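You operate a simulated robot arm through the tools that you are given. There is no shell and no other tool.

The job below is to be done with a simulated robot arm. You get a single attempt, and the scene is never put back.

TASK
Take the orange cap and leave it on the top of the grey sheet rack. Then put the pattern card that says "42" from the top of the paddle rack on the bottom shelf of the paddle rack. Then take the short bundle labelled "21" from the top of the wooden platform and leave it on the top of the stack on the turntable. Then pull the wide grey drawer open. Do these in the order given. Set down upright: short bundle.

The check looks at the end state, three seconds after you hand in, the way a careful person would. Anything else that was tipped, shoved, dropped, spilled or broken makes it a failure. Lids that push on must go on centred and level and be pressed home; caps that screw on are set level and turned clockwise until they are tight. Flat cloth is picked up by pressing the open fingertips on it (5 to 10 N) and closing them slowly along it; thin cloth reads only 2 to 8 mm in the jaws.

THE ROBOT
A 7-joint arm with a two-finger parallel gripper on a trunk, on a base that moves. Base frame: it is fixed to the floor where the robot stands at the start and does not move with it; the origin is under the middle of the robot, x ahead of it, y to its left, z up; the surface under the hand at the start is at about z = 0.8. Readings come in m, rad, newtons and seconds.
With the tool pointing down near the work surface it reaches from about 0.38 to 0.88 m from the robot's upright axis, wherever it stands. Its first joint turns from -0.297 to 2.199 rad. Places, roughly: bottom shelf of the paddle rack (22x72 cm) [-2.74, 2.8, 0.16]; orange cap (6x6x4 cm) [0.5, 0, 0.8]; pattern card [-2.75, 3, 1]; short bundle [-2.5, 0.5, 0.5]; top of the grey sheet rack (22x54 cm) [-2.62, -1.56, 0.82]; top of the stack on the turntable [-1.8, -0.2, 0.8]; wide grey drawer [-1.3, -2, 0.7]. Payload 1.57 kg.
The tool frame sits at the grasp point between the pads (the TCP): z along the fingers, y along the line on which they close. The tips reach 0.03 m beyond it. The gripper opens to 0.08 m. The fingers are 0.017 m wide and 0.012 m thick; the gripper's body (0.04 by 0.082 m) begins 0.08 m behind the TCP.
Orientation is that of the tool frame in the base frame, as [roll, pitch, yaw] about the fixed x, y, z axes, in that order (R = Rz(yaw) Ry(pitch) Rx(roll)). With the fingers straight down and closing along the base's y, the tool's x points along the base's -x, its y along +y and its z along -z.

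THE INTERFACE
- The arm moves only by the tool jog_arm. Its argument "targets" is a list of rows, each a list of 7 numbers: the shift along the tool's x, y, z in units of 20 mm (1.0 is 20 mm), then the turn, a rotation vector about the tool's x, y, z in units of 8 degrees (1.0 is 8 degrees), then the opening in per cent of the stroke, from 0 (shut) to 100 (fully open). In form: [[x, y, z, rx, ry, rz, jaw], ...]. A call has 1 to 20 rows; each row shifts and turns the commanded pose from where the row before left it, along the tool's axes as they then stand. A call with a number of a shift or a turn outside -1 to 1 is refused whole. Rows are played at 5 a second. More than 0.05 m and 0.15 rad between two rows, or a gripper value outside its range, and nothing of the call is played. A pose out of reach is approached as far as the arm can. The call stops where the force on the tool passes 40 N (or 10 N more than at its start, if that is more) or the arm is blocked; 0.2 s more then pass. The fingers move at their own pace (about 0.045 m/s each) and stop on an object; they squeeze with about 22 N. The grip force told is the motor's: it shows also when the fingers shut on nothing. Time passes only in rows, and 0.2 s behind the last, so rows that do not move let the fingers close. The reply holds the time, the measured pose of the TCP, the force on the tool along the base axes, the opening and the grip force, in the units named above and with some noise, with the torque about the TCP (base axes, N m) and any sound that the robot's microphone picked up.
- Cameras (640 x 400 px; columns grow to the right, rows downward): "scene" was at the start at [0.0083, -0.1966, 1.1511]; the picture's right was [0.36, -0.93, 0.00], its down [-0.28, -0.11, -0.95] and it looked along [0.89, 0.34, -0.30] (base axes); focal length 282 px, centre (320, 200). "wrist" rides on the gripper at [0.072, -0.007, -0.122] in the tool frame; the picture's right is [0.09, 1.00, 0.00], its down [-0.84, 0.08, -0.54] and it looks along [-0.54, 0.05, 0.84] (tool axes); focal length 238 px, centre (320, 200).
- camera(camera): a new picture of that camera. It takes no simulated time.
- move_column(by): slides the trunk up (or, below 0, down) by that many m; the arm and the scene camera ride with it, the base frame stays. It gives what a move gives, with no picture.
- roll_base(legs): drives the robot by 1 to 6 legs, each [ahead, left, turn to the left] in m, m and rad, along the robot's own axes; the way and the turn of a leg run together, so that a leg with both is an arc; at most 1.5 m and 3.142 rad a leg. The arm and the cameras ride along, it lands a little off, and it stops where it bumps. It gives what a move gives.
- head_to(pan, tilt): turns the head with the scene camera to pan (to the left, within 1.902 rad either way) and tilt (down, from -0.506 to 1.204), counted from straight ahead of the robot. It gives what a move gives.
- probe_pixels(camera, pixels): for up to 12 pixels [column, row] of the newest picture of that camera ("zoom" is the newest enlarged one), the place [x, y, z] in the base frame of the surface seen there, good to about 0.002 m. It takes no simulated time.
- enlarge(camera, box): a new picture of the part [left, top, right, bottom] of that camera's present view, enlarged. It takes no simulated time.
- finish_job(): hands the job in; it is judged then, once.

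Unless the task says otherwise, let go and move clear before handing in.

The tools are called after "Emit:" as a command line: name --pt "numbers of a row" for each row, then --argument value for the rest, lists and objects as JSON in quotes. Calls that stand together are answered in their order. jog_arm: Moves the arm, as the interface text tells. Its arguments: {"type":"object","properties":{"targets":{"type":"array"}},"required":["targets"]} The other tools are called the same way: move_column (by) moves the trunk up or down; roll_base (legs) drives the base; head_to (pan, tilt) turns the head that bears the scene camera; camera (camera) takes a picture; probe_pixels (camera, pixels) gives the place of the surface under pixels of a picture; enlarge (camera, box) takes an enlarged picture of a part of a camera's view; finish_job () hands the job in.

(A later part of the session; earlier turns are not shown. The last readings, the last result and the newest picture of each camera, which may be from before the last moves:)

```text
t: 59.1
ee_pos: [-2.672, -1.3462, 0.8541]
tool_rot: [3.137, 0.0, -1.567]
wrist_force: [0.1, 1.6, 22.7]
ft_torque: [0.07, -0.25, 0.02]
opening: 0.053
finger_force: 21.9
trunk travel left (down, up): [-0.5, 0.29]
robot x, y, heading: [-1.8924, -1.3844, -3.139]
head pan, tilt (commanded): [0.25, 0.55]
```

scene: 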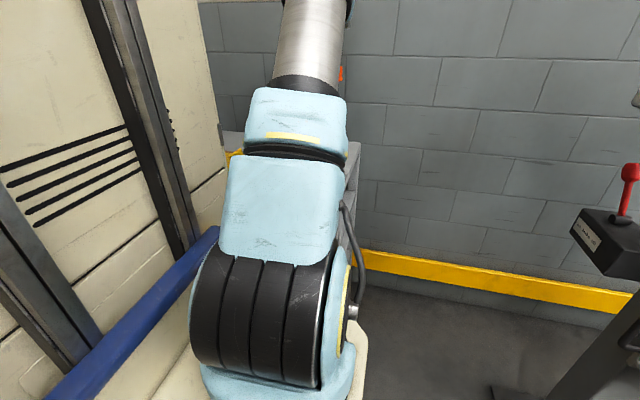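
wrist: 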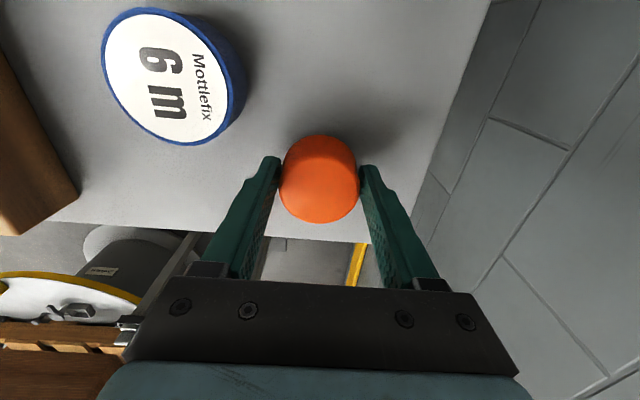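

Contact now reads 22.7 N, so the cap is on the plate. I'll ease up 1 mm, open, and rise clear.

Emit:
jog_arm --pt "0 0 -0.06 0 0 0 0" --pt "0 0 0 0 0 0 20" --pt "0 0 0 0 0 0 75" --pt "0 0 0 0 0 0 85" --pt "0 0 0 0 0 0 95" --pt "0 0 0 0 0 0 100" --pt "0 0 0 0 0 0 100" --pt "0 0 -0.3 0 0 0 100" --pt "0 0 -0.6 0 0 0 100" --pt "0 0 -1 0 0 0 100" --pt "0 0 -1 0 0 0 100" --pt "0 0 -1 0 0 0 100" --pt "0 0 -1 0 0 0 100" --pt "0 0 -1 0 0 0 100" --pt "0 0 -1 0 0 0 100" --pt "0 0 -1 0 0 0 100" --pt "0 0 0 0 0 0 100"

Emit:
camera --camera "wrist"

```text
t: 62.7
ee_pos: [-2.6707, -1.3454, 1.0127]
tool_rot: [-3.14, -0.001, -1.569]
wrist_force: [0.2, -0.4, 0.1]
ft_torque: [0.0, 0.0, -0.02]
opening: 0.0799
finger_force: 0.0
trunk travel left (down, up): [-0.5, 0.29]
robot x, y, heading: [-1.8893, -1.3809, -3.136]
head pan, tilt (commanded): [0.25, 0.55]
```

```text
taken
```

wrist: 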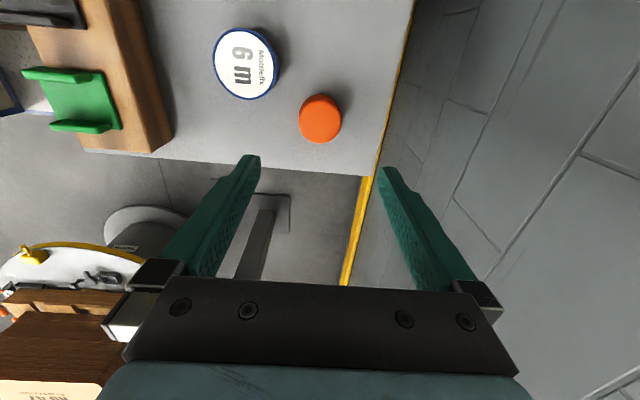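

The cap stands alone on the rack top at (320,118), apart from the tub. I'll probe that it's flat and then pull the arm back from the rack.

Emit:
probe_pixels --camera "wrist" --pixels '[[320, 112], [308, 118], [332, 118], [320, 103], [320, 126], [290, 140]]'

Emit:
jog_arm --pt "0 -1 -0.3 0 0 0 100" --pt "0 -1 -0.3 0 0 0 100" --pt "0 -1 -0.3 0 0 0 100" --pt "0 -1 0 0 0 0 100" --pt "0 -1 0 0 0 0 100" --pt "0 -1 0 0 0 0 100" --pt "0 -1 0 0 0 0 100" --pt "0 -1 0 0 0 0 100" --pt "0 -1 0 0 0 0 100" --pt "0 -1 0 0 0 0 100" --pt "0 -1 0 0 0 0 100" --pt "0 -1 0 0 0 0 100" --pt "0 -1 0 0 0 0 100" --pt "0 -1 0 0 0 0 100" --pt "0 -1 0 0 0 0 100" --pt "0 0 0 0 0 0 100"

Emit:
camera --camera "wrist"

```text
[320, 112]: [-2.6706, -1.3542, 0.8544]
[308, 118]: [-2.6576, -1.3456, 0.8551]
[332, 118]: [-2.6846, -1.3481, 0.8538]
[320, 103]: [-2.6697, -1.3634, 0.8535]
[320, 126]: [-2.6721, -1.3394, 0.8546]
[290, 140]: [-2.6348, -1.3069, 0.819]
```

```text
t: 66.1
ee_pos: [-2.373, -1.3445, 1.0303]
tool_rot: [-3.142, 0.001, -1.566]
wrist_force: [0.1, 0.3, -0.8]
ft_torque: [-0.03, -0.02, 0.01]
opening: 0.0799
finger_force: 0.1
trunk travel left (down, up): [-0.5, 0.29]
robot x, y, heading: [-1.8916, -1.383, -3.142]
head pan, tilt (commanded): [0.25, 0.55]
```

```text
taken
```

wrist: 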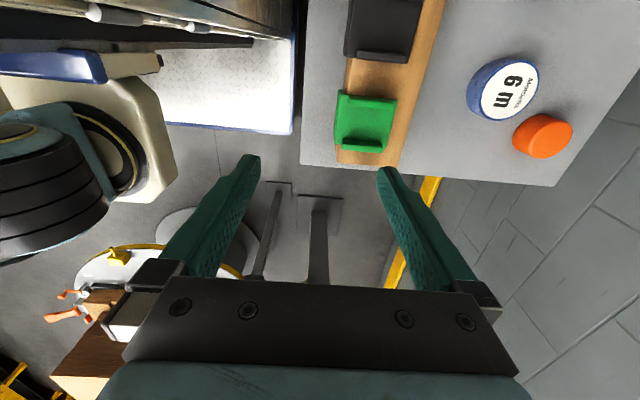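

The cap's top reads 0.854 all over, so it lies flat. Next I'll back out along a diagonal, staying clear of the workbench and turntable, then turn to face +y and look toward the paddle rack.

Emit:
roll_base --legs '[[-1.0, -0.45, 0], [-0.15, -0.4, 0]]'

Emit:
head_to --pan -1.2 --tilt 0.45

Emit:
camera --camera "scene"

Emit:
head_to --pan -1.9 --tilt 0.6

Emit:
camera --camera "scene"

```text
t: 73.9
ee_pos: [-1.2191, -0.4888, 1.03]
tool_rot: [3.141, 0.0, -1.565]
wrist_force: [0.0, -0.2, -0.2]
ft_torque: [0.02, -0.04, -0.01]
opening: 0.08
finger_force: 0.0
trunk travel left (down, up): [-0.5, 0.29]
robot x, y, heading: [-0.7427, -0.5279, -3.141]
head pan, tilt (commanded): [0.25, 0.55]
```

```text
t: 75.5
ee_pos: [-1.2183, -0.4898, 1.0292]
tool_rot: [-3.14, 0.001, -1.565]
wrist_force: [-0.2, 0.0, 0.1]
ft_torque: [0.01, -0.01, -0.02]
opening: 0.0801
finger_force: 0.0
trunk travel left (down, up): [-0.5, 0.29]
robot x, y, heading: [-0.7381, -0.5245, -3.136]
head pan, tilt (commanded): [-1.201, 0.45]
```

```text
taken
```

scene: 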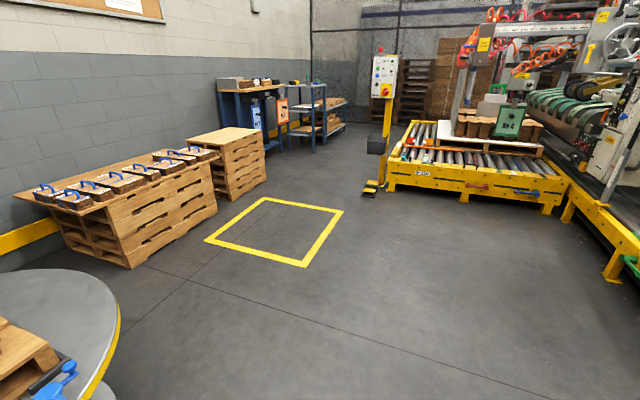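

```text
t: 76.6
ee_pos: [-1.2194, -0.4889, 1.0296]
tool_rot: [3.14, -0.001, -1.565]
wrist_force: [-0.4, 0.5, 0.3]
ft_torque: [0.0, -0.02, 0.01]
opening: 0.08
finger_force: 0.0
trunk travel left (down, up): [-0.5, 0.29]
robot x, y, heading: [-0.7368, -0.5271, -3.136]
head pan, tilt (commanded): [-1.901, 0.6]
```

```text
taken
```

scene: 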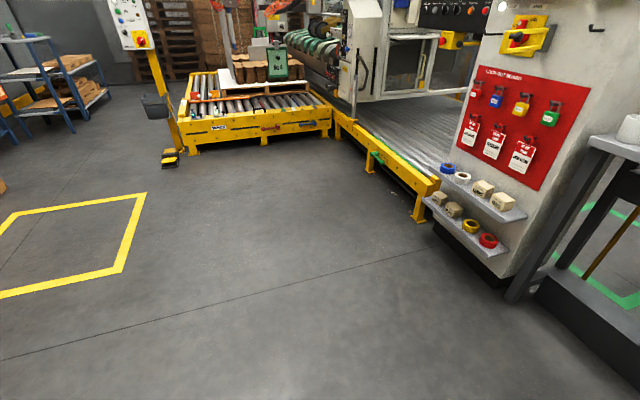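

The first view shows a blue rack with hanging paddles at about (250,110), a blue cart at (325,115) and a yellow control stand at (380,130). I'll turn the head back and probe these.

Emit:
head_to --pan -1.2 --tilt 0.45

Emit:
enlarge --camera "scene" --box '[190, 50, 410, 210]'

Emit:
camera --camera "scene"

Emit:
probe_pixels --camera "scene" --pixels '[[228, 140], [250, 85], [270, 150], [330, 125], [345, 125], [370, 190], [390, 200], [262, 165], [210, 130], [267, 180], [130, 250], [300, 265]]'

```text
t: 77.7
ee_pos: [-1.2196, -0.4889, 1.0306]
tool_rot: [3.141, -0.001, -1.565]
wrist_force: [0.9, -0.4, 0.0]
ft_torque: [0.0, -0.01, 0.01]
opening: 0.0798
finger_force: 0.0
trunk travel left (down, up): [-0.5, 0.29]
robot x, y, heading: [-0.7371, -0.5291, -3.138]
head pan, tilt (commanded): [-1.201, 0.45]
```

```text
2.50 times, centred on (300, 130) of scene
```

zoom: 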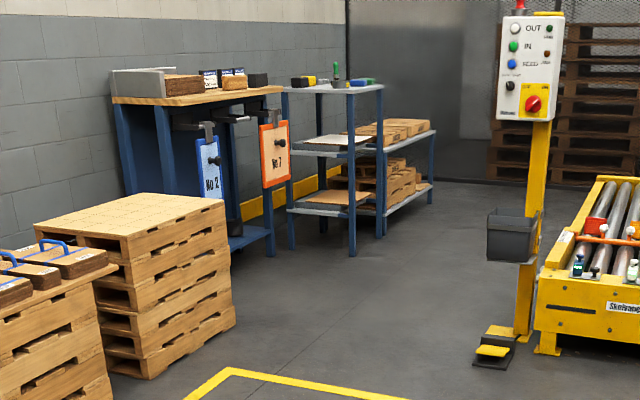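

```text
taken
```

scene: 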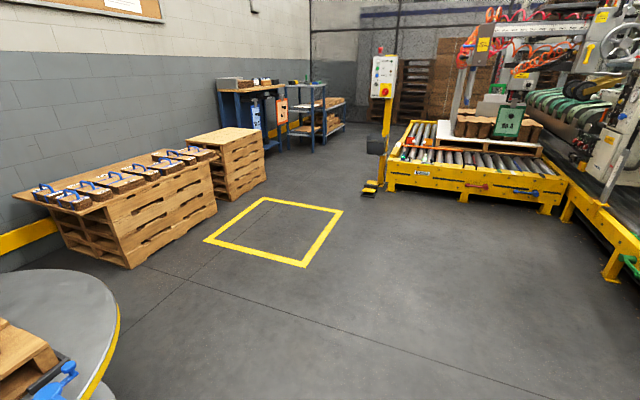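

```text
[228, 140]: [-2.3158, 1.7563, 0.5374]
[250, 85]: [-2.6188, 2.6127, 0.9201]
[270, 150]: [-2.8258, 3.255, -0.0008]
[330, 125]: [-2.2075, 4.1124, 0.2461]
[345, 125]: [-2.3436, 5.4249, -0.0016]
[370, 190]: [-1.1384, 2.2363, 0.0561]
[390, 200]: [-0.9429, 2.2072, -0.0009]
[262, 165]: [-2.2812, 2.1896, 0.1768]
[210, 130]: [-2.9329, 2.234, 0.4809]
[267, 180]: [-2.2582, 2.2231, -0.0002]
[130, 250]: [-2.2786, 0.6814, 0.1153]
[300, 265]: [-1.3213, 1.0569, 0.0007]
```

The paddle rack is at about x -2.62, y 2.4–3.2, top z 0.92; it sits beyond a pallet stack (corner at (-2.26, 2.22)) and opposite the control stand foot (-1.14, 2.24). I'll probe more of the obstacles on the way.

Emit:
probe_pixels --camera "scene" --pixels '[[388, 185], [405, 180], [540, 210], [565, 195], [610, 282], [313, 150], [290, 135], [375, 145], [310, 100], [180, 225], [40, 270], [300, 150]]'

Emit:
roll_base --legs '[[0, 0, -1.571]]'

Emit:
head_to --pan 0.0 --tilt 0.5

Emit:
camera --camera "scene"

```text
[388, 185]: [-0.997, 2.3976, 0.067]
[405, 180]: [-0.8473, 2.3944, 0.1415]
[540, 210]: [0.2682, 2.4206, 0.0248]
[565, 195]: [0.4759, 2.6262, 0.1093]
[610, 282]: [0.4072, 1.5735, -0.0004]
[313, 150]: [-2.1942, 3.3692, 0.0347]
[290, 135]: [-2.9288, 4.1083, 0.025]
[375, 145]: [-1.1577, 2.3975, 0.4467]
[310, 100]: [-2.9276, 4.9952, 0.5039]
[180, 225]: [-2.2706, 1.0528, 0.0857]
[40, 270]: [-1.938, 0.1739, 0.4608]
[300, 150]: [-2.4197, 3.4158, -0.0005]
```

```text
t: 81.9
ee_pos: [-0.6997, -0.0464, 1.0305]
tool_rot: [-3.141, 0.0, -3.141]
wrist_force: [-0.2, -0.6, 0.7]
ft_torque: [0.03, 0.01, -0.01]
opening: 0.0797
finger_force: 0.1
trunk travel left (down, up): [-0.5, 0.29]
robot x, y, heading: [-0.7403, -0.5252, 1.575]
head pan, tilt (commanded): [-1.201, 0.45]
```

```text
t: 83.3
ee_pos: [-0.7, -0.0465, 1.0311]
tool_rot: [-3.141, -0.001, -3.141]
wrist_force: [-0.6, 0.4, 0.4]
ft_torque: [-0.01, 0.0, -0.01]
opening: 0.08
finger_force: 0.1
trunk travel left (down, up): [-0.5, 0.29]
robot x, y, heading: [-0.7388, -0.5285, 1.571]
head pan, tilt (commanded): [0.0, 0.499]
```

```text
taken
```

scene: 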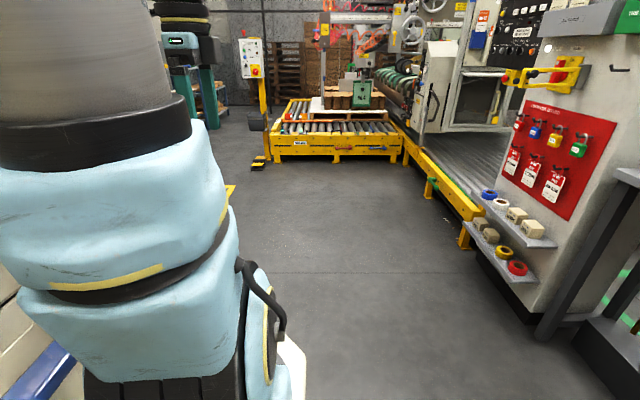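

The lane ahead is clear between the turntable and the conveyor line. I'll drive ahead along x ≈ -0.74 and then slant left toward the gap between the pallets and the control stand.

Emit:
roll_base --legs '[[1.5, 0, 0], [0.5, 0.98, 0]]'

Emit:
head_to --pan 0.0 --tilt 0.4

Emit:
camera --camera "scene"

Emit:
camera --camera "wrist"

```text
t: 96.0
ee_pos: [-1.6552, 1.9683, 1.0312]
tool_rot: [3.141, 0.001, 3.123]
wrist_force: [0.0, 0.0, 0.1]
ft_torque: [0.01, 0.02, -0.02]
opening: 0.0801
finger_force: 0.0
trunk travel left (down, up): [-0.5, 0.29]
robot x, y, heading: [-1.7062, 1.4898, 1.55]
head pan, tilt (commanded): [0.0, 0.499]
```

```text
t: 96.6
ee_pos: [-1.6558, 1.9683, 1.0324]
tool_rot: [3.142, 0.0, 3.121]
wrist_force: [-0.4, 0.4, -0.7]
ft_torque: [0.03, 0.02, 0.0]
opening: 0.08
finger_force: 0.0
trunk travel left (down, up): [-0.5, 0.29]
robot x, y, heading: [-1.7046, 1.4881, 1.552]
head pan, tilt (commanded): [0.0, 0.4]
```

```text
taken
```

scene: 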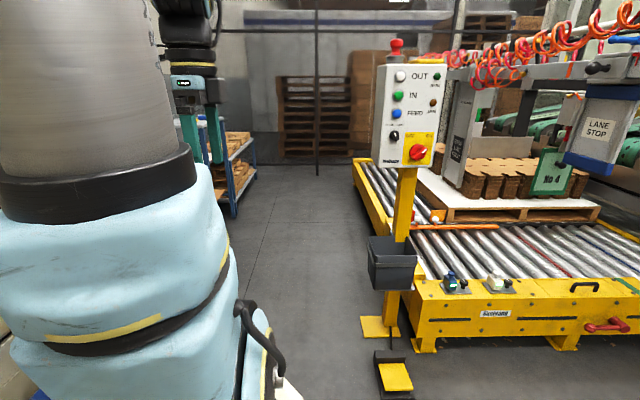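

```text
taken
```

wrist: 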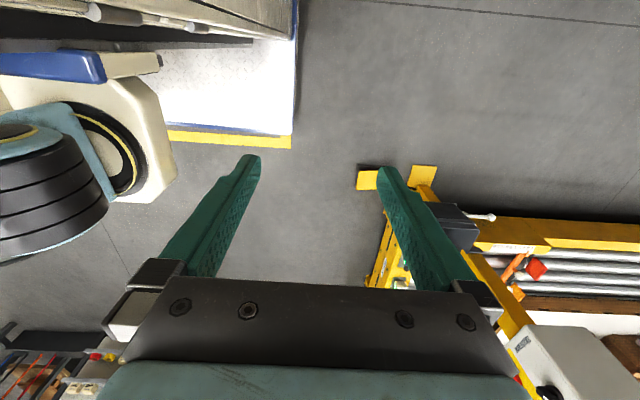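

The rack is to my front-left, but my own column and arm block the head camera there. I'll turn about 1 rad to the left here, where there's room, to see the rack from a distance.

Emit:
roll_base --legs '[[0, 0, 1.0]]'

Emit:
head_to --pan -0.4 --tilt 0.25

Emit:
camera --camera "scene"

```text
t: 99.6
ee_pos: [-2.0826, 1.7867, 1.0308]
tool_rot: [3.141, 0.001, -2.156]
wrist_force: [0.1, 0.5, 0.6]
ft_torque: [0.0, 0.03, 0.02]
opening: 0.0801
finger_force: 0.1
trunk travel left (down, up): [-0.5, 0.29]
robot x, y, heading: [-1.7011, 1.4922, 2.558]
head pan, tilt (commanded): [0.0, 0.4]
```

```text
t: 100.4
ee_pos: [-2.0833, 1.7872, 1.0302]
tool_rot: [3.141, 0.0, -2.156]
wrist_force: [0.2, -0.6, -0.1]
ft_torque: [0.01, 0.01, 0.0]
opening: 0.0799
finger_force: 0.1
trunk travel left (down, up): [-0.5, 0.29]
robot x, y, heading: [-1.7046, 1.4883, 2.562]
head pan, tilt (commanded): [-0.4, 0.25]
```

```text
taken
```

scene: 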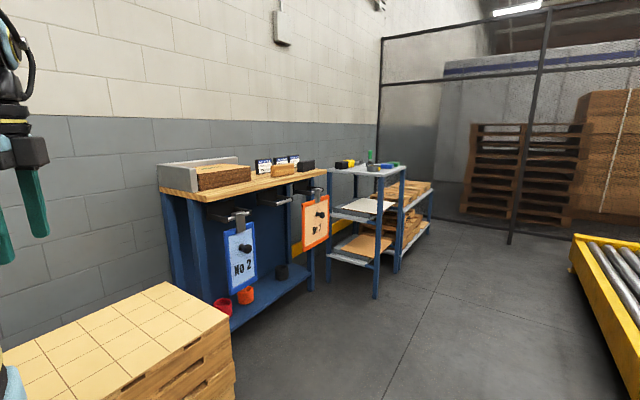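

Now the paddle rack is in plain view around (245,220). I'll enlarge it and probe its parts.

Emit:
enlarge --camera "scene" --box '[150, 140, 350, 340]'

Emit:
probe_pixels --camera "zoom" --pixels '[[200, 170], [345, 75], [375, 70], [410, 75], [250, 215], [300, 360], [505, 260], [200, 380], [380, 280], [485, 205], [250, 330], [345, 370]]'

Emit:
enlarge --camera "scene" --box '[220, 145, 330, 195]'

```text
2.00 times, centred on (250, 240) of scene
```

zoom: 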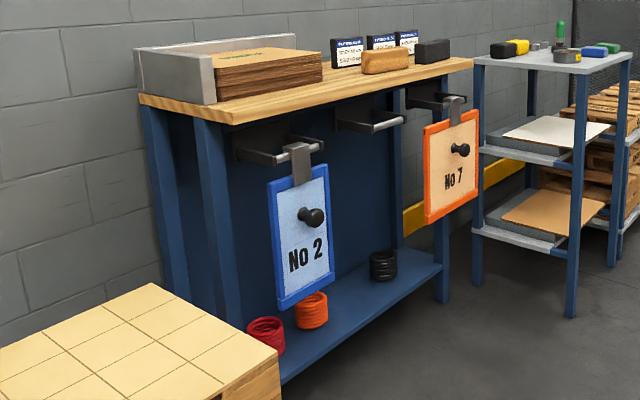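

```text
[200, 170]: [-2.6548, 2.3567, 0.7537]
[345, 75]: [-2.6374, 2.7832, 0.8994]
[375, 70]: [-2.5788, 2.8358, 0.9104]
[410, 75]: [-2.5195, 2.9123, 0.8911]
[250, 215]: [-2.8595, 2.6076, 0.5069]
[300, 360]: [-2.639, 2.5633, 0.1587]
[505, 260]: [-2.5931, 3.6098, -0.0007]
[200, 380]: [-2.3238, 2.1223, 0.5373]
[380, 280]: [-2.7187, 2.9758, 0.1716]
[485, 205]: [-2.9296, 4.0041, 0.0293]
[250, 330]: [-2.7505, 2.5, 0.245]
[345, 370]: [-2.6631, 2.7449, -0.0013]
```

```text
5.82 times, centred on (275, 170) of scene
```

zoom: 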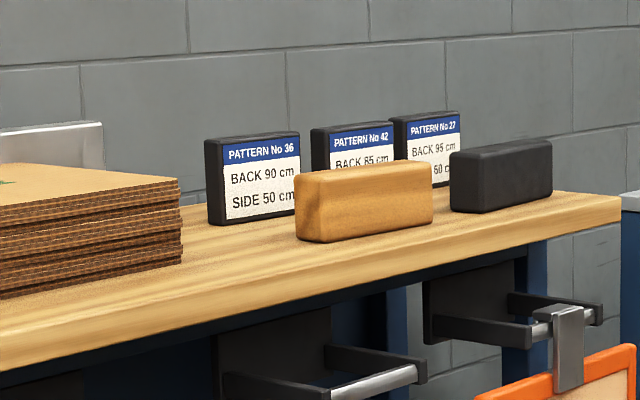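

The middle card reads "PATTERN No 42" at (360,150) in the zoom, standing behind a brown and a black block. I'll probe the card's corners and its neighbours.

Emit:
probe_pixels --camera "zoom" --pixels '[[335, 140], [388, 132], [335, 160], [388, 155], [320, 150], [350, 127], [230, 150], [295, 145], [230, 215], [400, 125], [455, 120], [450, 180]]'

Emit:
enlarge --camera "scene" --box '[220, 145, 330, 195]'

Emit:
probe_pixels --camera "zoom" --pixels '[[210, 180], [255, 135], [290, 132], [365, 175], [310, 210], [425, 190], [365, 230], [460, 165], [545, 160], [500, 145], [430, 112], [100, 140]]'

```text
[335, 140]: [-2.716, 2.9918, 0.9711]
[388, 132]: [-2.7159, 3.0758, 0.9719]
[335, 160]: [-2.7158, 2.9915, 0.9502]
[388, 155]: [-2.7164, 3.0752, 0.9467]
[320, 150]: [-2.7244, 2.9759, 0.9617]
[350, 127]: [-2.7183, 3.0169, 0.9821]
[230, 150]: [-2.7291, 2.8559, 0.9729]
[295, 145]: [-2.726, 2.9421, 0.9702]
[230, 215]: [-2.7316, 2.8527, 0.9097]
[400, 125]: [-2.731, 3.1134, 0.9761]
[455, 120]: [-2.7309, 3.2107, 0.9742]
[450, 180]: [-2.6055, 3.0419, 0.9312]
```

```text
5.82 times, centred on (275, 170) of scene
```

zoom: 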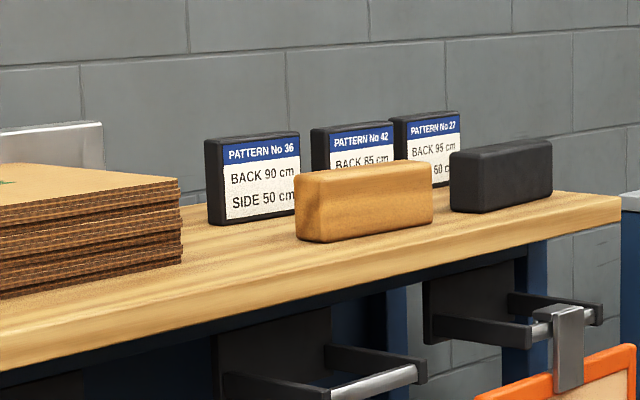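

```text
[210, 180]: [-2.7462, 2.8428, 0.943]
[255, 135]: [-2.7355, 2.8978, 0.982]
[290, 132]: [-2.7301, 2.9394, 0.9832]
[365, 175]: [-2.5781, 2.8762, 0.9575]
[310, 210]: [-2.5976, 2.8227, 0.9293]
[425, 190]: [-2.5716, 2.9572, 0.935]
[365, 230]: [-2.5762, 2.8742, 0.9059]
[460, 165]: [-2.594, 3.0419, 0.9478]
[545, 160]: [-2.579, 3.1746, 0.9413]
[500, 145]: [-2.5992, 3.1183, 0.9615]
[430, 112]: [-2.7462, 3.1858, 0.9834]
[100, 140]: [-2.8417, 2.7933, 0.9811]
```

The three cards stand on the rack top (front faces at x ≈ -2.72, tops at z 0.983); No 42 spans y ≈ 2.97–3.08. I'll turn back to face +y, shift left to the middle of the gap and check the control stand's nearest points.

Emit:
roll_base --legs '[[0, 0, -0.99], [0, 0.11, 0]]'

Emit:
head_to --pan -0.1 --tilt 0.6

Emit:
camera --camera "scene"

```text
t: 104.2
ee_pos: [-1.7721, 1.9685, 1.0304]
tool_rot: [-3.141, 0.0, 3.139]
wrist_force: [-0.5, 0.3, -0.1]
ft_torque: [0.02, -0.01, 0.0]
opening: 0.0801
finger_force: 0.1
trunk travel left (down, up): [-0.5, 0.29]
robot x, y, heading: [-1.816, 1.4899, 1.569]
head pan, tilt (commanded): [-0.4, 0.25]
```

```text
t: 105.0
ee_pos: [-1.7729, 1.9687, 1.0298]
tool_rot: [-3.141, 0.001, 3.138]
wrist_force: [-0.6, -0.1, 0.8]
ft_torque: [0.0, 0.02, 0.04]
opening: 0.08
finger_force: 0.1
trunk travel left (down, up): [-0.5, 0.29]
robot x, y, heading: [-1.8144, 1.4881, 1.566]
head pan, tilt (commanded): [-0.099, 0.6]
```

```text
taken
```

scene: 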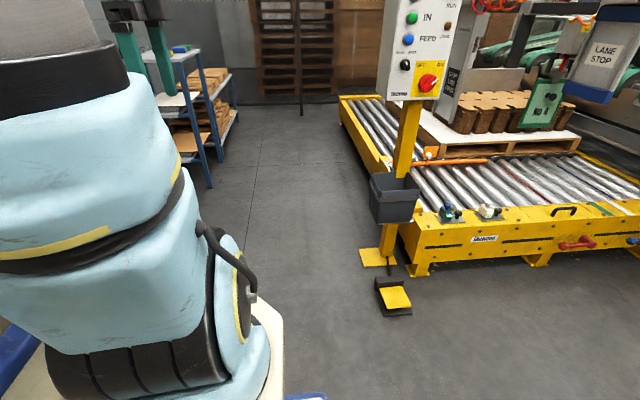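

Emit:
probe_pixels --camera "scene" --pixels '[[380, 310], [376, 285], [362, 260], [371, 200], [380, 80], [345, 105], [385, 165], [207, 183], [195, 155], [185, 60]]'

```text
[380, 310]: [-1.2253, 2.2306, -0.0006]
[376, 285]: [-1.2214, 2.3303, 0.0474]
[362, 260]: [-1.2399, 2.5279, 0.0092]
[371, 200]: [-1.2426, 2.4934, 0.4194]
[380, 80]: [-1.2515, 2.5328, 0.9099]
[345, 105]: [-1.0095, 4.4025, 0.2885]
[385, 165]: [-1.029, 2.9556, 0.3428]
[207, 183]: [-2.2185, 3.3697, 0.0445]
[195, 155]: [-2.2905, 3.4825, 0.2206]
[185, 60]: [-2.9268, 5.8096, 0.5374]
```

The stand's nearest points are at x ≈ -1.25, and the cart's leg is at (-2.22, 3.37), so the gap is clear for me at x ≈ -1.88. I'll raise the trunk for arm clearance and drive ahead in two legs.

Emit:
move_column --by 0.2

Emit:
roll_base --legs '[[0.9, 0.04, 0], [0.53, 0.02, 0]]'

Emit:
camera --camera "wrist"

Emit:
camera --camera "scene"

```text
t: 107.2
ee_pos: [-1.7714, 1.969, 1.2306]
tool_rot: [-3.141, 0.0, 3.139]
wrist_force: [0.2, -0.2, -0.5]
ft_torque: [-0.04, -0.01, 0.0]
opening: 0.0799
finger_force: 0.0
trunk travel left (down, up): [-0.7, 0.09]
robot x, y, heading: [-1.8159, 1.4888, 1.564]
head pan, tilt (commanded): [-0.099, 0.6]
```

```text
t: 114.6
ee_pos: [-1.8262, 3.3989, 1.2288]
tool_rot: [3.141, 0.0, 3.138]
wrist_force: [0.3, 0.4, 0.2]
ft_torque: [0.03, 0.02, -0.01]
opening: 0.0802
finger_force: 0.1
trunk travel left (down, up): [-0.7, 0.09]
robot x, y, heading: [-1.8721, 2.9205, 1.567]
head pan, tilt (commanded): [-0.099, 0.6]
```

```text
taken
```

wrist: 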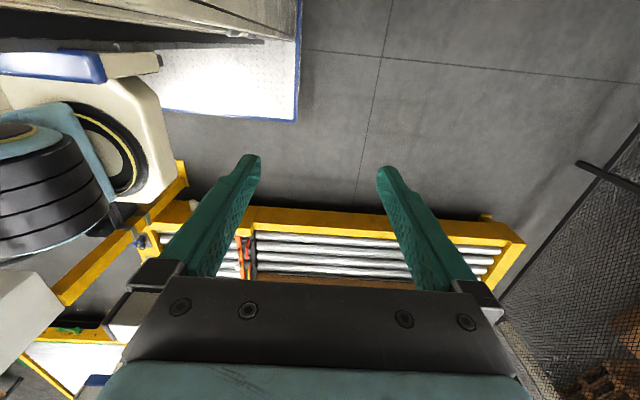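

```text
taken
```

scene: 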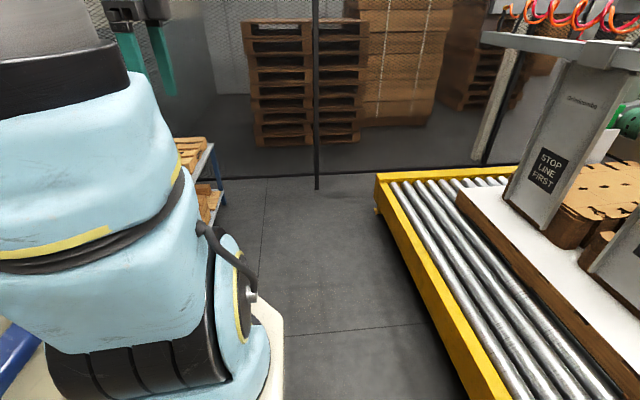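

I'm at (-1.87, 2.92). I'll begin the left turn in part, then check clearance at my rear right toward the stand.

Emit:
roll_base --legs '[[0.02, 0.05, 0.4]]'

Emit:
head_to --pan -1.9 --tilt 0.9

Emit:
camera --camera "scene"

```text
t: 116.2
ee_pos: [-2.0697, 3.3884, 1.2301]
tool_rot: [-3.141, 0.0, -2.746]
wrist_force: [-0.6, -0.1, 0.2]
ft_torque: [0.0, -0.02, -0.04]
opening: 0.0799
finger_force: 0.0
trunk travel left (down, up): [-0.7, 0.09]
robot x, y, heading: [-1.9217, 2.9332, 1.964]
head pan, tilt (commanded): [-0.099, 0.6]
```

```text
t: 118.0
ee_pos: [-2.0688, 3.3882, 1.2306]
tool_rot: [3.141, 0.002, -2.744]
wrist_force: [0.3, -0.6, -0.5]
ft_torque: [0.02, -0.02, 0.0]
opening: 0.08
finger_force: 0.0
trunk travel left (down, up): [-0.7, 0.09]
robot x, y, heading: [-1.92, 2.9297, 1.965]
head pan, tilt (commanded): [-1.901, 0.901]
```

```text
taken
```

scene: 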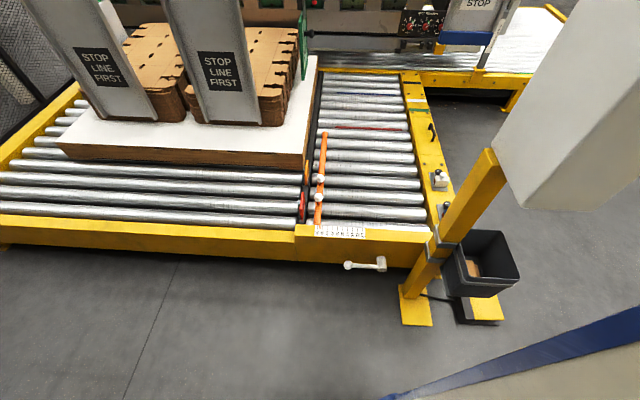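

The stand foot at (415,310) is to my right-rear. To keep my corners clear of both the stand and the cart leg, I'll first shift 85 mm left and then continue the turn in two parts.

Emit:
roll_base --legs '[[0.0, 0.085, 0]]'

Emit:
roll_base --legs '[[0, 0, 0.5]]'

Emit:
camera --camera "scene"

```text
t: 119.0
ee_pos: [-2.1485, 3.3558, 1.2304]
tool_rot: [-3.141, -0.001, -2.746]
wrist_force: [-0.3, -0.2, 0.0]
ft_torque: [0.0, -0.03, 0.0]
opening: 0.08
finger_force: 0.0
trunk travel left (down, up): [-0.7, 0.09]
robot x, y, heading: [-1.9989, 2.8951, 1.968]
head pan, tilt (commanded): [-1.901, 0.901]
```

```text
t: 120.8
ee_pos: [-2.3487, 3.229, 1.2303]
tool_rot: [-3.141, 0.001, -2.248]
wrist_force: [1.1, 0.2, 0.5]
ft_torque: [0.01, 0.01, -0.01]
opening: 0.08
finger_force: 0.0
trunk travel left (down, up): [-0.7, 0.09]
robot x, y, heading: [-1.9999, 2.8957, 2.463]
head pan, tilt (commanded): [-1.901, 0.901]
```

```text
taken
```

scene: 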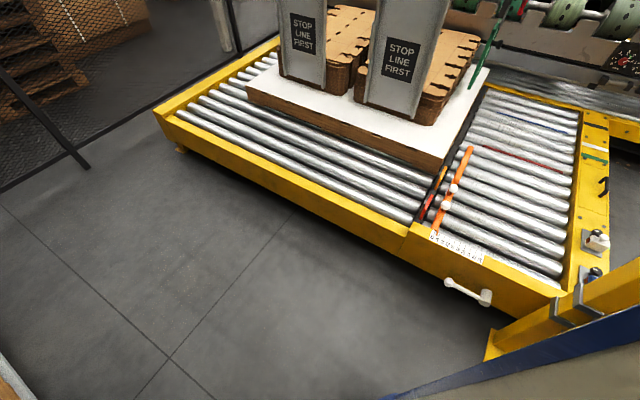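

No bump and the spacing matches my estimate. I'll finish the turn to face the rack and look at it.

Emit:
roll_base --legs '[[0, 0, 0.34]]'

Emit:
roll_base --legs '[[0, 0, 0.34]]'

Emit:
head_to --pan -0.1 --tilt 0.6

Emit:
camera --camera "scene"

Emit:
camera --camera "wrist"

```text
t: 122.3
ee_pos: [-2.4409, 3.092, 1.2298]
tool_rot: [3.14, -0.001, -1.906]
wrist_force: [-0.6, -0.2, 0.0]
ft_torque: [0.01, 0.01, -0.01]
opening: 0.0798
finger_force: 0.1
trunk travel left (down, up): [-0.7, 0.09]
robot x, y, heading: [-2.001, 2.8956, 2.81]
head pan, tilt (commanded): [-1.901, 0.901]
```

```text
t: 123.8
ee_pos: [-2.4802, 2.9335, 1.23]
tool_rot: [-3.14, -0.001, -1.563]
wrist_force: [1.1, 1.0, 0.6]
ft_torque: [-0.02, 0.01, 0.01]
opening: 0.0801
finger_force: 0.0
trunk travel left (down, up): [-0.7, 0.09]
robot x, y, heading: [-2.0008, 2.9001, -3.139]
head pan, tilt (commanded): [-1.901, 0.901]
```

```text
t: 125.6
ee_pos: [-2.4805, 2.9346, 1.2302]
tool_rot: [3.141, -0.001, -1.563]
wrist_force: [0.2, 0.3, 0.0]
ft_torque: [-0.03, 0.0, 0.01]
opening: 0.0799
finger_force: 0.2
trunk travel left (down, up): [-0.7, 0.09]
robot x, y, heading: [-2.0034, 2.8984, -3.132]
head pan, tilt (commanded): [-0.099, 0.6]
```

```text
taken
```

scene: 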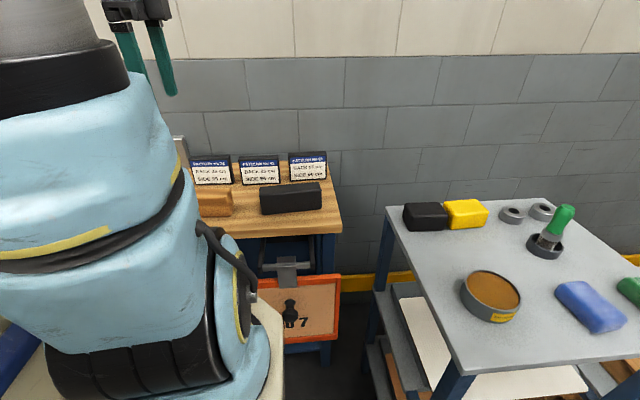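

```text
taken
```

wrist: 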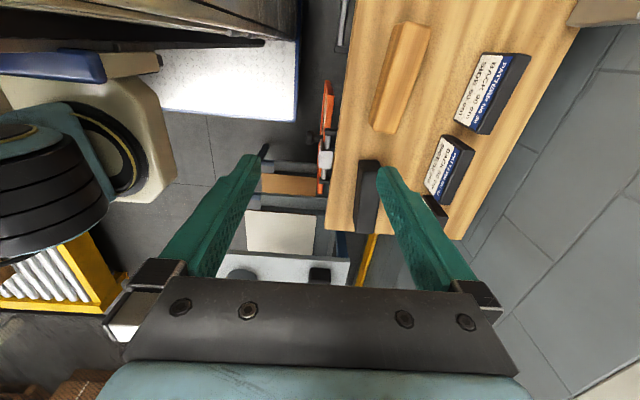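

The scene view now shows the three cards at (210,170), (260,170) and (308,167), and the wrist view sees two of them from above. I'll zoom in to confirm which is No 42 and probe it.

Emit:
enlarge --camera "scene" --box '[170, 140, 350, 250]'

Emit:
probe_pixels --camera "zoom" --pixels '[[250, 72], [383, 72], [320, 64], [320, 155], [252, 155], [385, 150], [425, 60], [430, 140], [215, 60], [215, 150], [470, 190], [330, 225]]'

Emit:
enlarge --camera "wrist" --box '[380, 40, 560, 220]'

```text
3.56 times, centred on (260, 195) of scene
```

zoom: 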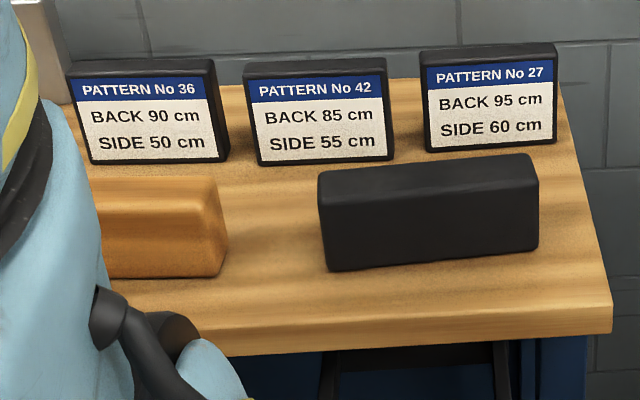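

```text
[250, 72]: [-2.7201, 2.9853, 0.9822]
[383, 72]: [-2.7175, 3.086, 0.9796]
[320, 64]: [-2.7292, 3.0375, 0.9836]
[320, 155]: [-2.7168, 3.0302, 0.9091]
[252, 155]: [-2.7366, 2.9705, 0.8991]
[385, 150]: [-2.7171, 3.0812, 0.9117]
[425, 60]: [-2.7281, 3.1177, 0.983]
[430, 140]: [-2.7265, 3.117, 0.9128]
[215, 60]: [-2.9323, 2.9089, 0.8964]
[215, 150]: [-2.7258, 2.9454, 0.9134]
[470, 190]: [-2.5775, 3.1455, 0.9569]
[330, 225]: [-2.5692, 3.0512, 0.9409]
```

```text
2.22 times, centred on (470, 130) of wrist
```

zoom: 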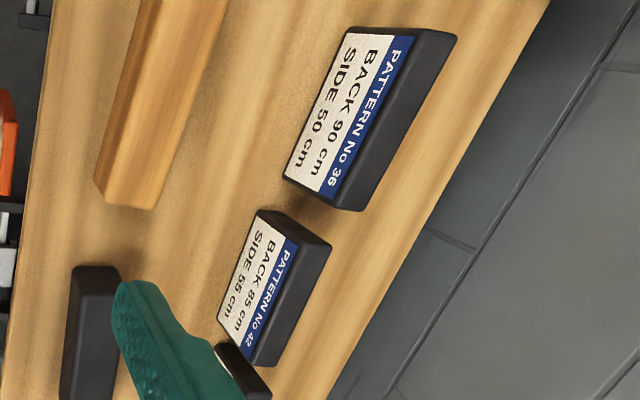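

The card reading "PATTERN No 42" is the middle one (y 2.982–3.088, front face x = -2.717, top z 0.983). I'll measure its thickness from the wrist view.

Emit:
probe_pixels --camera "zoom" --pixels '[[300, 300], [285, 300], [310, 300], [318, 280], [325, 250], [270, 215], [262, 360], [295, 345], [350, 280], [280, 250], [320, 262], [305, 310]]'

```text
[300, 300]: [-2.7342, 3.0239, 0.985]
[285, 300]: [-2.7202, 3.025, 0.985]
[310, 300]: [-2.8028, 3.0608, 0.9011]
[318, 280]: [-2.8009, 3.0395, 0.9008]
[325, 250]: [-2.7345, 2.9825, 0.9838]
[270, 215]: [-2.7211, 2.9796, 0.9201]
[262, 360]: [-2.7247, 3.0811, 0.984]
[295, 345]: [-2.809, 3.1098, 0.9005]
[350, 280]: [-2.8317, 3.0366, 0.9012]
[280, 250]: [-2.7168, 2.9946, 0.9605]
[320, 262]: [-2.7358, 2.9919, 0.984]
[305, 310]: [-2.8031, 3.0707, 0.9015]
```

The card is about 21 mm thick, centred at (-2.728, 3.034). I'll lower the trunk by 0.15 m and bring the open gripper over it, fingertips still above the card tops.

Emit:
move_column --by -0.15

Emit:
jog_arm --pt "-0.39 0.949 0 0 0 0.05 100" --pt "-0.39 0.949 0 0 0 0 100" --pt "-0.39 0.949 0 0 0 0 100" --pt "-0.39 0.949 0 0 0 0 100" --pt "-0.39 0.949 0 0 0 0 100" --pt "-0.39 0.949 0 0 0 0 100" --pt "-0.39 0.949 0 0 0 0 100" --pt "-0.39 0.949 0 0 0 0 100" --pt "-0.39 0.949 0 0 0 0 100" --pt "-0.39 0.949 0 0 0 0 100" --pt "-0.39 0.949 0 0 0 0 100" --pt "-0.39 0.949 0 0 0 0 100" --pt "-0.39 0.949 0 0 0 0 100" --pt "0 0 0 0 0 0 100"

Emit:
camera --camera "wrist"

Emit:
camera --camera "scene"

```text
t: 127.3
ee_pos: [-2.4801, 2.9336, 1.081]
tool_rot: [3.141, -0.002, -1.561]
wrist_force: [-0.3, -0.2, -0.3]
ft_torque: [0.01, 0.01, -0.01]
opening: 0.0798
finger_force: 0.1
trunk travel left (down, up): [-0.55, 0.24]
robot x, y, heading: [-1.9993, 2.8951, -3.136]
head pan, tilt (commanded): [-0.099, 0.6]
```

```text
t: 130.3
ee_pos: [-2.7273, 3.0348, 1.0804]
tool_rot: [-3.141, 0.001, -1.568]
wrist_force: [-0.4, -0.4, 0.3]
ft_torque: [-0.02, 0.02, 0.0]
opening: 0.08
finger_force: 0.1
trunk travel left (down, up): [-0.55, 0.24]
robot x, y, heading: [-2.0019, 2.8946, -3.132]
head pan, tilt (commanded): [-0.099, 0.6]
```

```text
taken
```

wrist: 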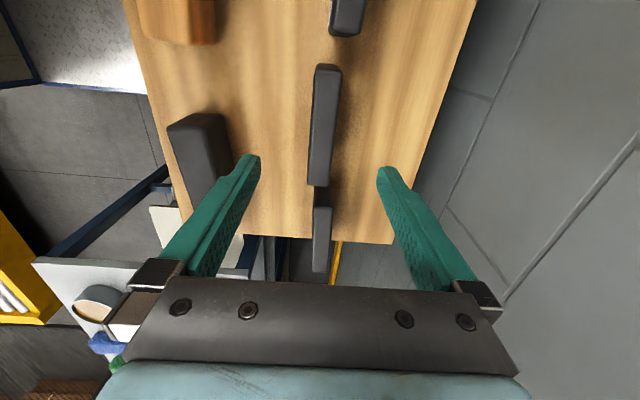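

```text
taken
```

scene: 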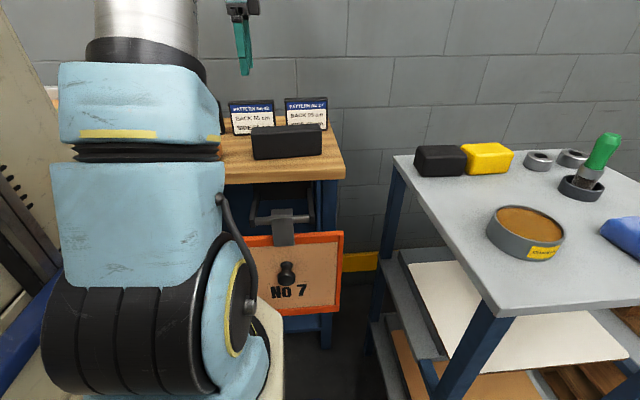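

The middle card (No 42) lies right between the fingers at (325,125). I'll go down so the tips reach z ≈ 0.927 and close on it.

Emit:
jog_arm --pt "0 0 0.88 0 0 0 100" --pt "0 0 0.88 0 0 0 100" --pt "0 0 0.88 0 0 0 100" --pt "0 0 0.88 0 0 0 100" --pt "0 0 0.88 0 0 0 100" --pt "0 0 0.88 0 0 0 100" --pt "0 0 0.88 0 0 0 100" --pt "0 0 0 0 0 0 60" --pt "0 0 0 0 0 0 35" --pt "0 0 0 0 0 0 20" --pt "0 0 0 0 0 0 0" --pt "0 0 0 0 0 0 0" --pt "0 0 0 0 0 0 0" --pt "0 0 0 0 0 0 0"

Emit:
camera --camera "wrist"

```text
t: 133.3
ee_pos: [-2.7284, 3.0351, 0.9576]
tool_rot: [-3.142, 0.001, -1.569]
wrist_force: [-0.2, 0.0, -0.1]
ft_torque: [0.02, -0.02, -0.04]
opening: 0.0238
finger_force: 21.7
trunk travel left (down, up): [-0.55, 0.24]
robot x, y, heading: [-2.0004, 2.8971, -3.134]
head pan, tilt (commanded): [-0.099, 0.6]
```

```text
taken
```

wrist: 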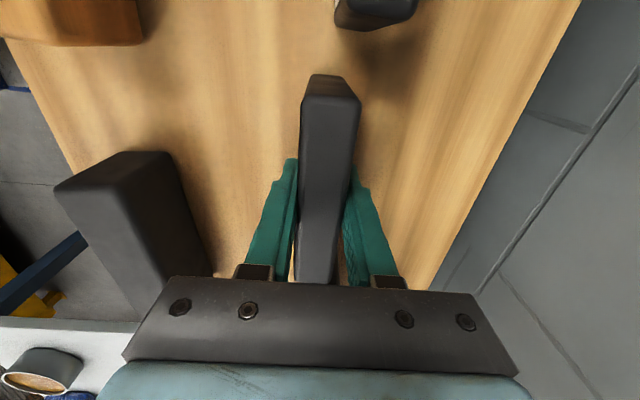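

The gripper closed on the card at 23.8 mm with 21.7 N. I'll lift it straight up clear of its neighbours, then draw it back from the rack top.

Emit:
jog_arm --pt "0 0 -0.5 0 0 0 0" --pt "0 0 -1 0 0 0 0" --pt "0 0 -1 0 0 0 0" --pt "0 0 -1 0 0 0 0" --pt "0 0 -1 0 0 0 0" --pt "0 0 -1 0 0 0 0" --pt "0 0 -1 0 0 0 0" --pt "0 0 -1 0 0 0 0" --pt "0 0 -1 0 0 0 0" --pt "0 0 0 0 0 0 0"

Emit:
camera --camera "wrist"

Emit:
camera --camera "scene"

```text
t: 135.5
ee_pos: [-2.7277, 3.0335, 1.127]
tool_rot: [3.141, 0.0, -1.569]
wrist_force: [-0.6, -0.3, -1.4]
ft_torque: [-0.02, 0.02, 0.0]
opening: 0.0238
finger_force: 21.8
trunk travel left (down, up): [-0.55, 0.24]
robot x, y, heading: [-1.9989, 2.8974, -3.137]
head pan, tilt (commanded): [-0.099, 0.6]
```

```text
taken
```

wrist: 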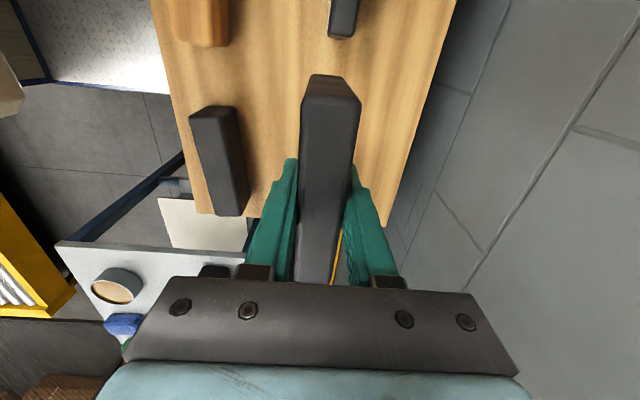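

```text
taken
```

scene: 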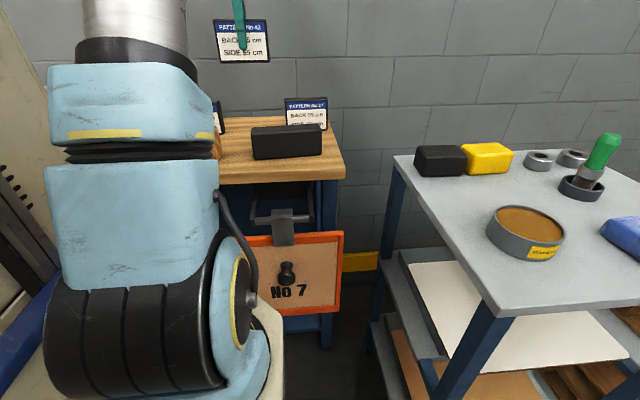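

The card "42" is up in the gripper at (243,45). I'll probe the hanging paddle, bracket and rack legs, then draw the arm back.

Emit:
probe_pixels --camera "scene" --pixels '[[330, 300], [300, 240], [338, 240], [283, 225], [300, 215], [265, 215], [330, 345], [320, 190], [300, 182], [343, 175], [285, 270], [325, 210]]'

Emit:
jog_arm --pt "0.4 -1 0 0 0 0 0" --pt "0.4 -1 0 0 0 0 0" --pt "0.4 -1 0 0 0 0 0" --pt "0.4 -1 0 0 0 0 0" --pt "0.4 -1 0 0 0 0 0" --pt "0.4 -1 0 0 0 0 0" --pt "0.4 -1 0 0 0 0 0" --pt "0.4 -1 0 0 0 0 0" --pt "0.4 -1 0 0 0 0 0" --pt "0.4 -1 0 0 0 0 0" --pt "0.4 -1 0 0 0 0 0" --pt "0.4 -1 0 0 0 0 0" --pt "0.4 -1 0 0 0 0 0" --pt "0.4 -1 0 0 0 0 0" --pt "0.4 -1 0 0 0 0 0" --pt "0 0 0 0 0 0 0"

Emit:
camera --camera "wrist"

Emit:
camera --camera "scene"

```text
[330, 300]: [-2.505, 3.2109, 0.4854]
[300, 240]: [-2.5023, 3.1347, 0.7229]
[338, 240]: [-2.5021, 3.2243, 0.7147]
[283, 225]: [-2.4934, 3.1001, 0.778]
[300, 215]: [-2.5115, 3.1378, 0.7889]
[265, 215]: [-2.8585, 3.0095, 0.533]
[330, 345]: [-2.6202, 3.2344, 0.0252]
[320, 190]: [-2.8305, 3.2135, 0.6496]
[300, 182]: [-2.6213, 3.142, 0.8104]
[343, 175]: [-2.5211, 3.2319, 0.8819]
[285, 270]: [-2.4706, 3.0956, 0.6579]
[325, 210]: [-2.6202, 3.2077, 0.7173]
```

```text
t: 138.9
ee_pos: [-2.4269, 2.9154, 1.1264]
tool_rot: [3.141, -0.002, -1.571]
wrist_force: [0.6, -0.2, -0.3]
ft_torque: [-0.01, -0.02, 0.0]
opening: 0.0238
finger_force: 22.1
trunk travel left (down, up): [-0.55, 0.24]
robot x, y, heading: [-2.0031, 2.899, -3.13]
head pan, tilt (commanded): [-0.099, 0.6]
```

```text
taken
```

wrist: 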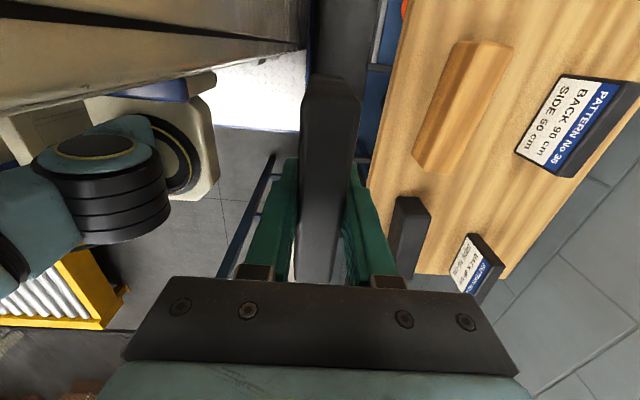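

```text
taken
```

scene: 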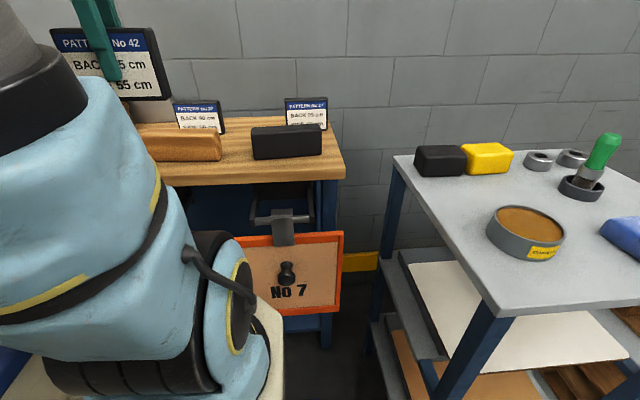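

Paddle No 7 hangs at x ≈ -2.50, y ≈ 2.98–3.23, z 0.46–0.74, and the rack legs are at x ≈ -2.62. I'll slide the card sideways to y ≈ 2.83 in front of the open middle bay and lower the trunk in steps.

Emit:
jog_arm --pt "0.85 -0.2 0 0 0 0 0" --pt "0.85 -0.2 0 0 0 0 0" --pt "0.85 -0.2 0 0 0 0 0" --pt "0.85 -0.2 0 0 0 0 0" --pt "0.85 -0.2 0 0 0 0 0" --pt "0 0 0 0 0 0 0"

Emit:
move_column --by -0.25

Emit:
camera --camera "wrist"

Emit:
head_to --pan 0.1 --tilt 0.5

Emit:
camera --camera "scene"

```text
t: 140.5
ee_pos: [-2.4253, 2.8766, 1.1286]
tool_rot: [-3.127, -0.027, -1.698]
wrist_force: [-0.4, 0.3, -1.4]
ft_torque: [0.03, 0.0, 0.04]
opening: 0.0239
finger_force: 21.9
trunk travel left (down, up): [-0.55, 0.24]
robot x, y, heading: [-1.9972, 2.8983, -3.134]
head pan, tilt (commanded): [-0.099, 0.6]
stopped in row 6: the arm was blocked; the commanded pose is now the measured one
```

```text
t: 143.1
ee_pos: [-2.4295, 2.8754, 0.8812]
tool_rot: [-3.135, -0.031, -1.705]
wrist_force: [-0.6, 0.0, -1.4]
ft_torque: [-0.01, -0.01, 0.03]
opening: 0.0235
finger_force: 22.1
trunk travel left (down, up): [-0.3, 0.49]
robot x, y, heading: [-1.9997, 2.8956, -3.13]
head pan, tilt (commanded): [-0.099, 0.6]
```

```text
taken
```

wrist: 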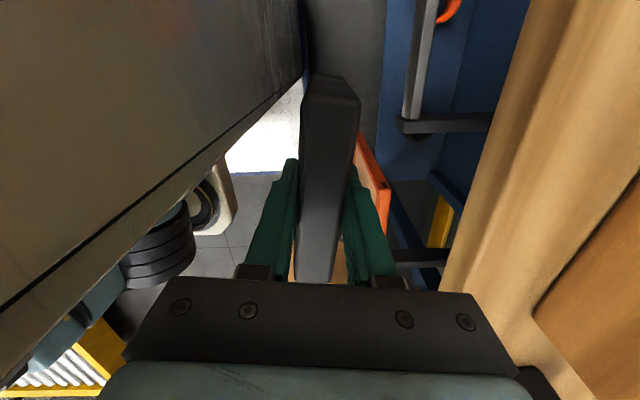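

```text
t: 143.8
ee_pos: [-2.4289, 2.8752, 0.8785]
tool_rot: [-3.134, -0.03, -1.704]
wrist_force: [0.1, -0.2, -1.5]
ft_torque: [0.01, 0.0, 0.02]
opening: 0.0237
finger_force: 22.2
trunk travel left (down, up): [-0.3, 0.49]
robot x, y, heading: [-2.0007, 2.8978, -3.137]
head pan, tilt (commanded): [0.099, 0.499]
```

```text
taken
```

scene: 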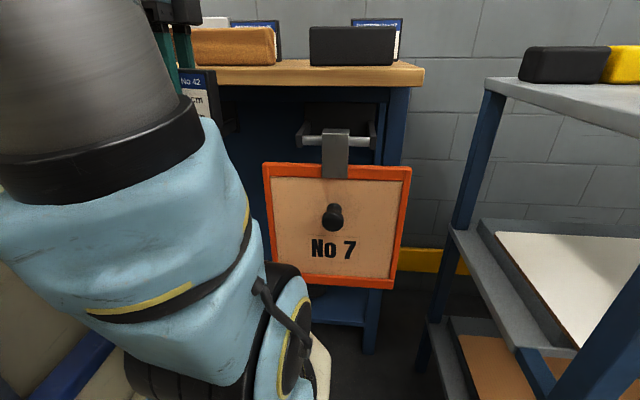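

The arm reported a block at close reach: the wrist picture shows my own column very near on the left (0–300 px), so the retracted pose is at its limit. I'll back the base 0.1 m so that I can work with the arm extended more.

Emit:
roll_base --legs '[[-0.1, 0, 0]]'

Emit:
camera --camera "wrist"

Emit:
camera --camera "scene"

```text
t: 145.0
ee_pos: [-2.3277, 2.8771, 0.8785]
tool_rot: [-3.132, -0.029, -1.704]
wrist_force: [-0.3, 0.3, -1.6]
ft_torque: [0.01, -0.02, 0.01]
opening: 0.0238
finger_force: 21.9
trunk travel left (down, up): [-0.3, 0.49]
robot x, y, heading: [-1.8984, 2.897, -3.131]
head pan, tilt (commanded): [0.099, 0.499]
```

```text
taken
```

wrist: 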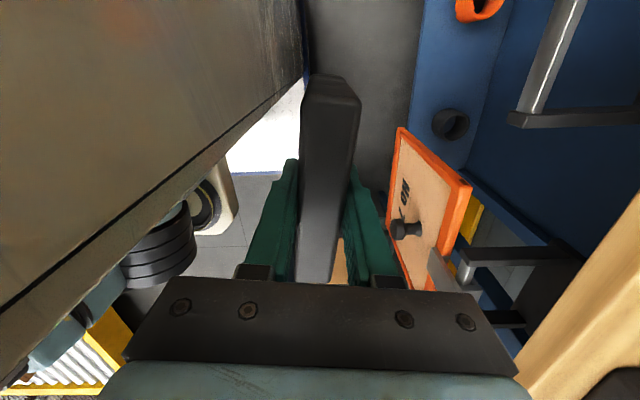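

```text
taken
```

scene: 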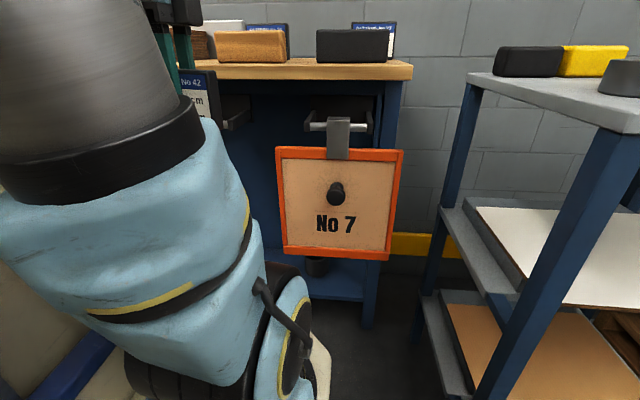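

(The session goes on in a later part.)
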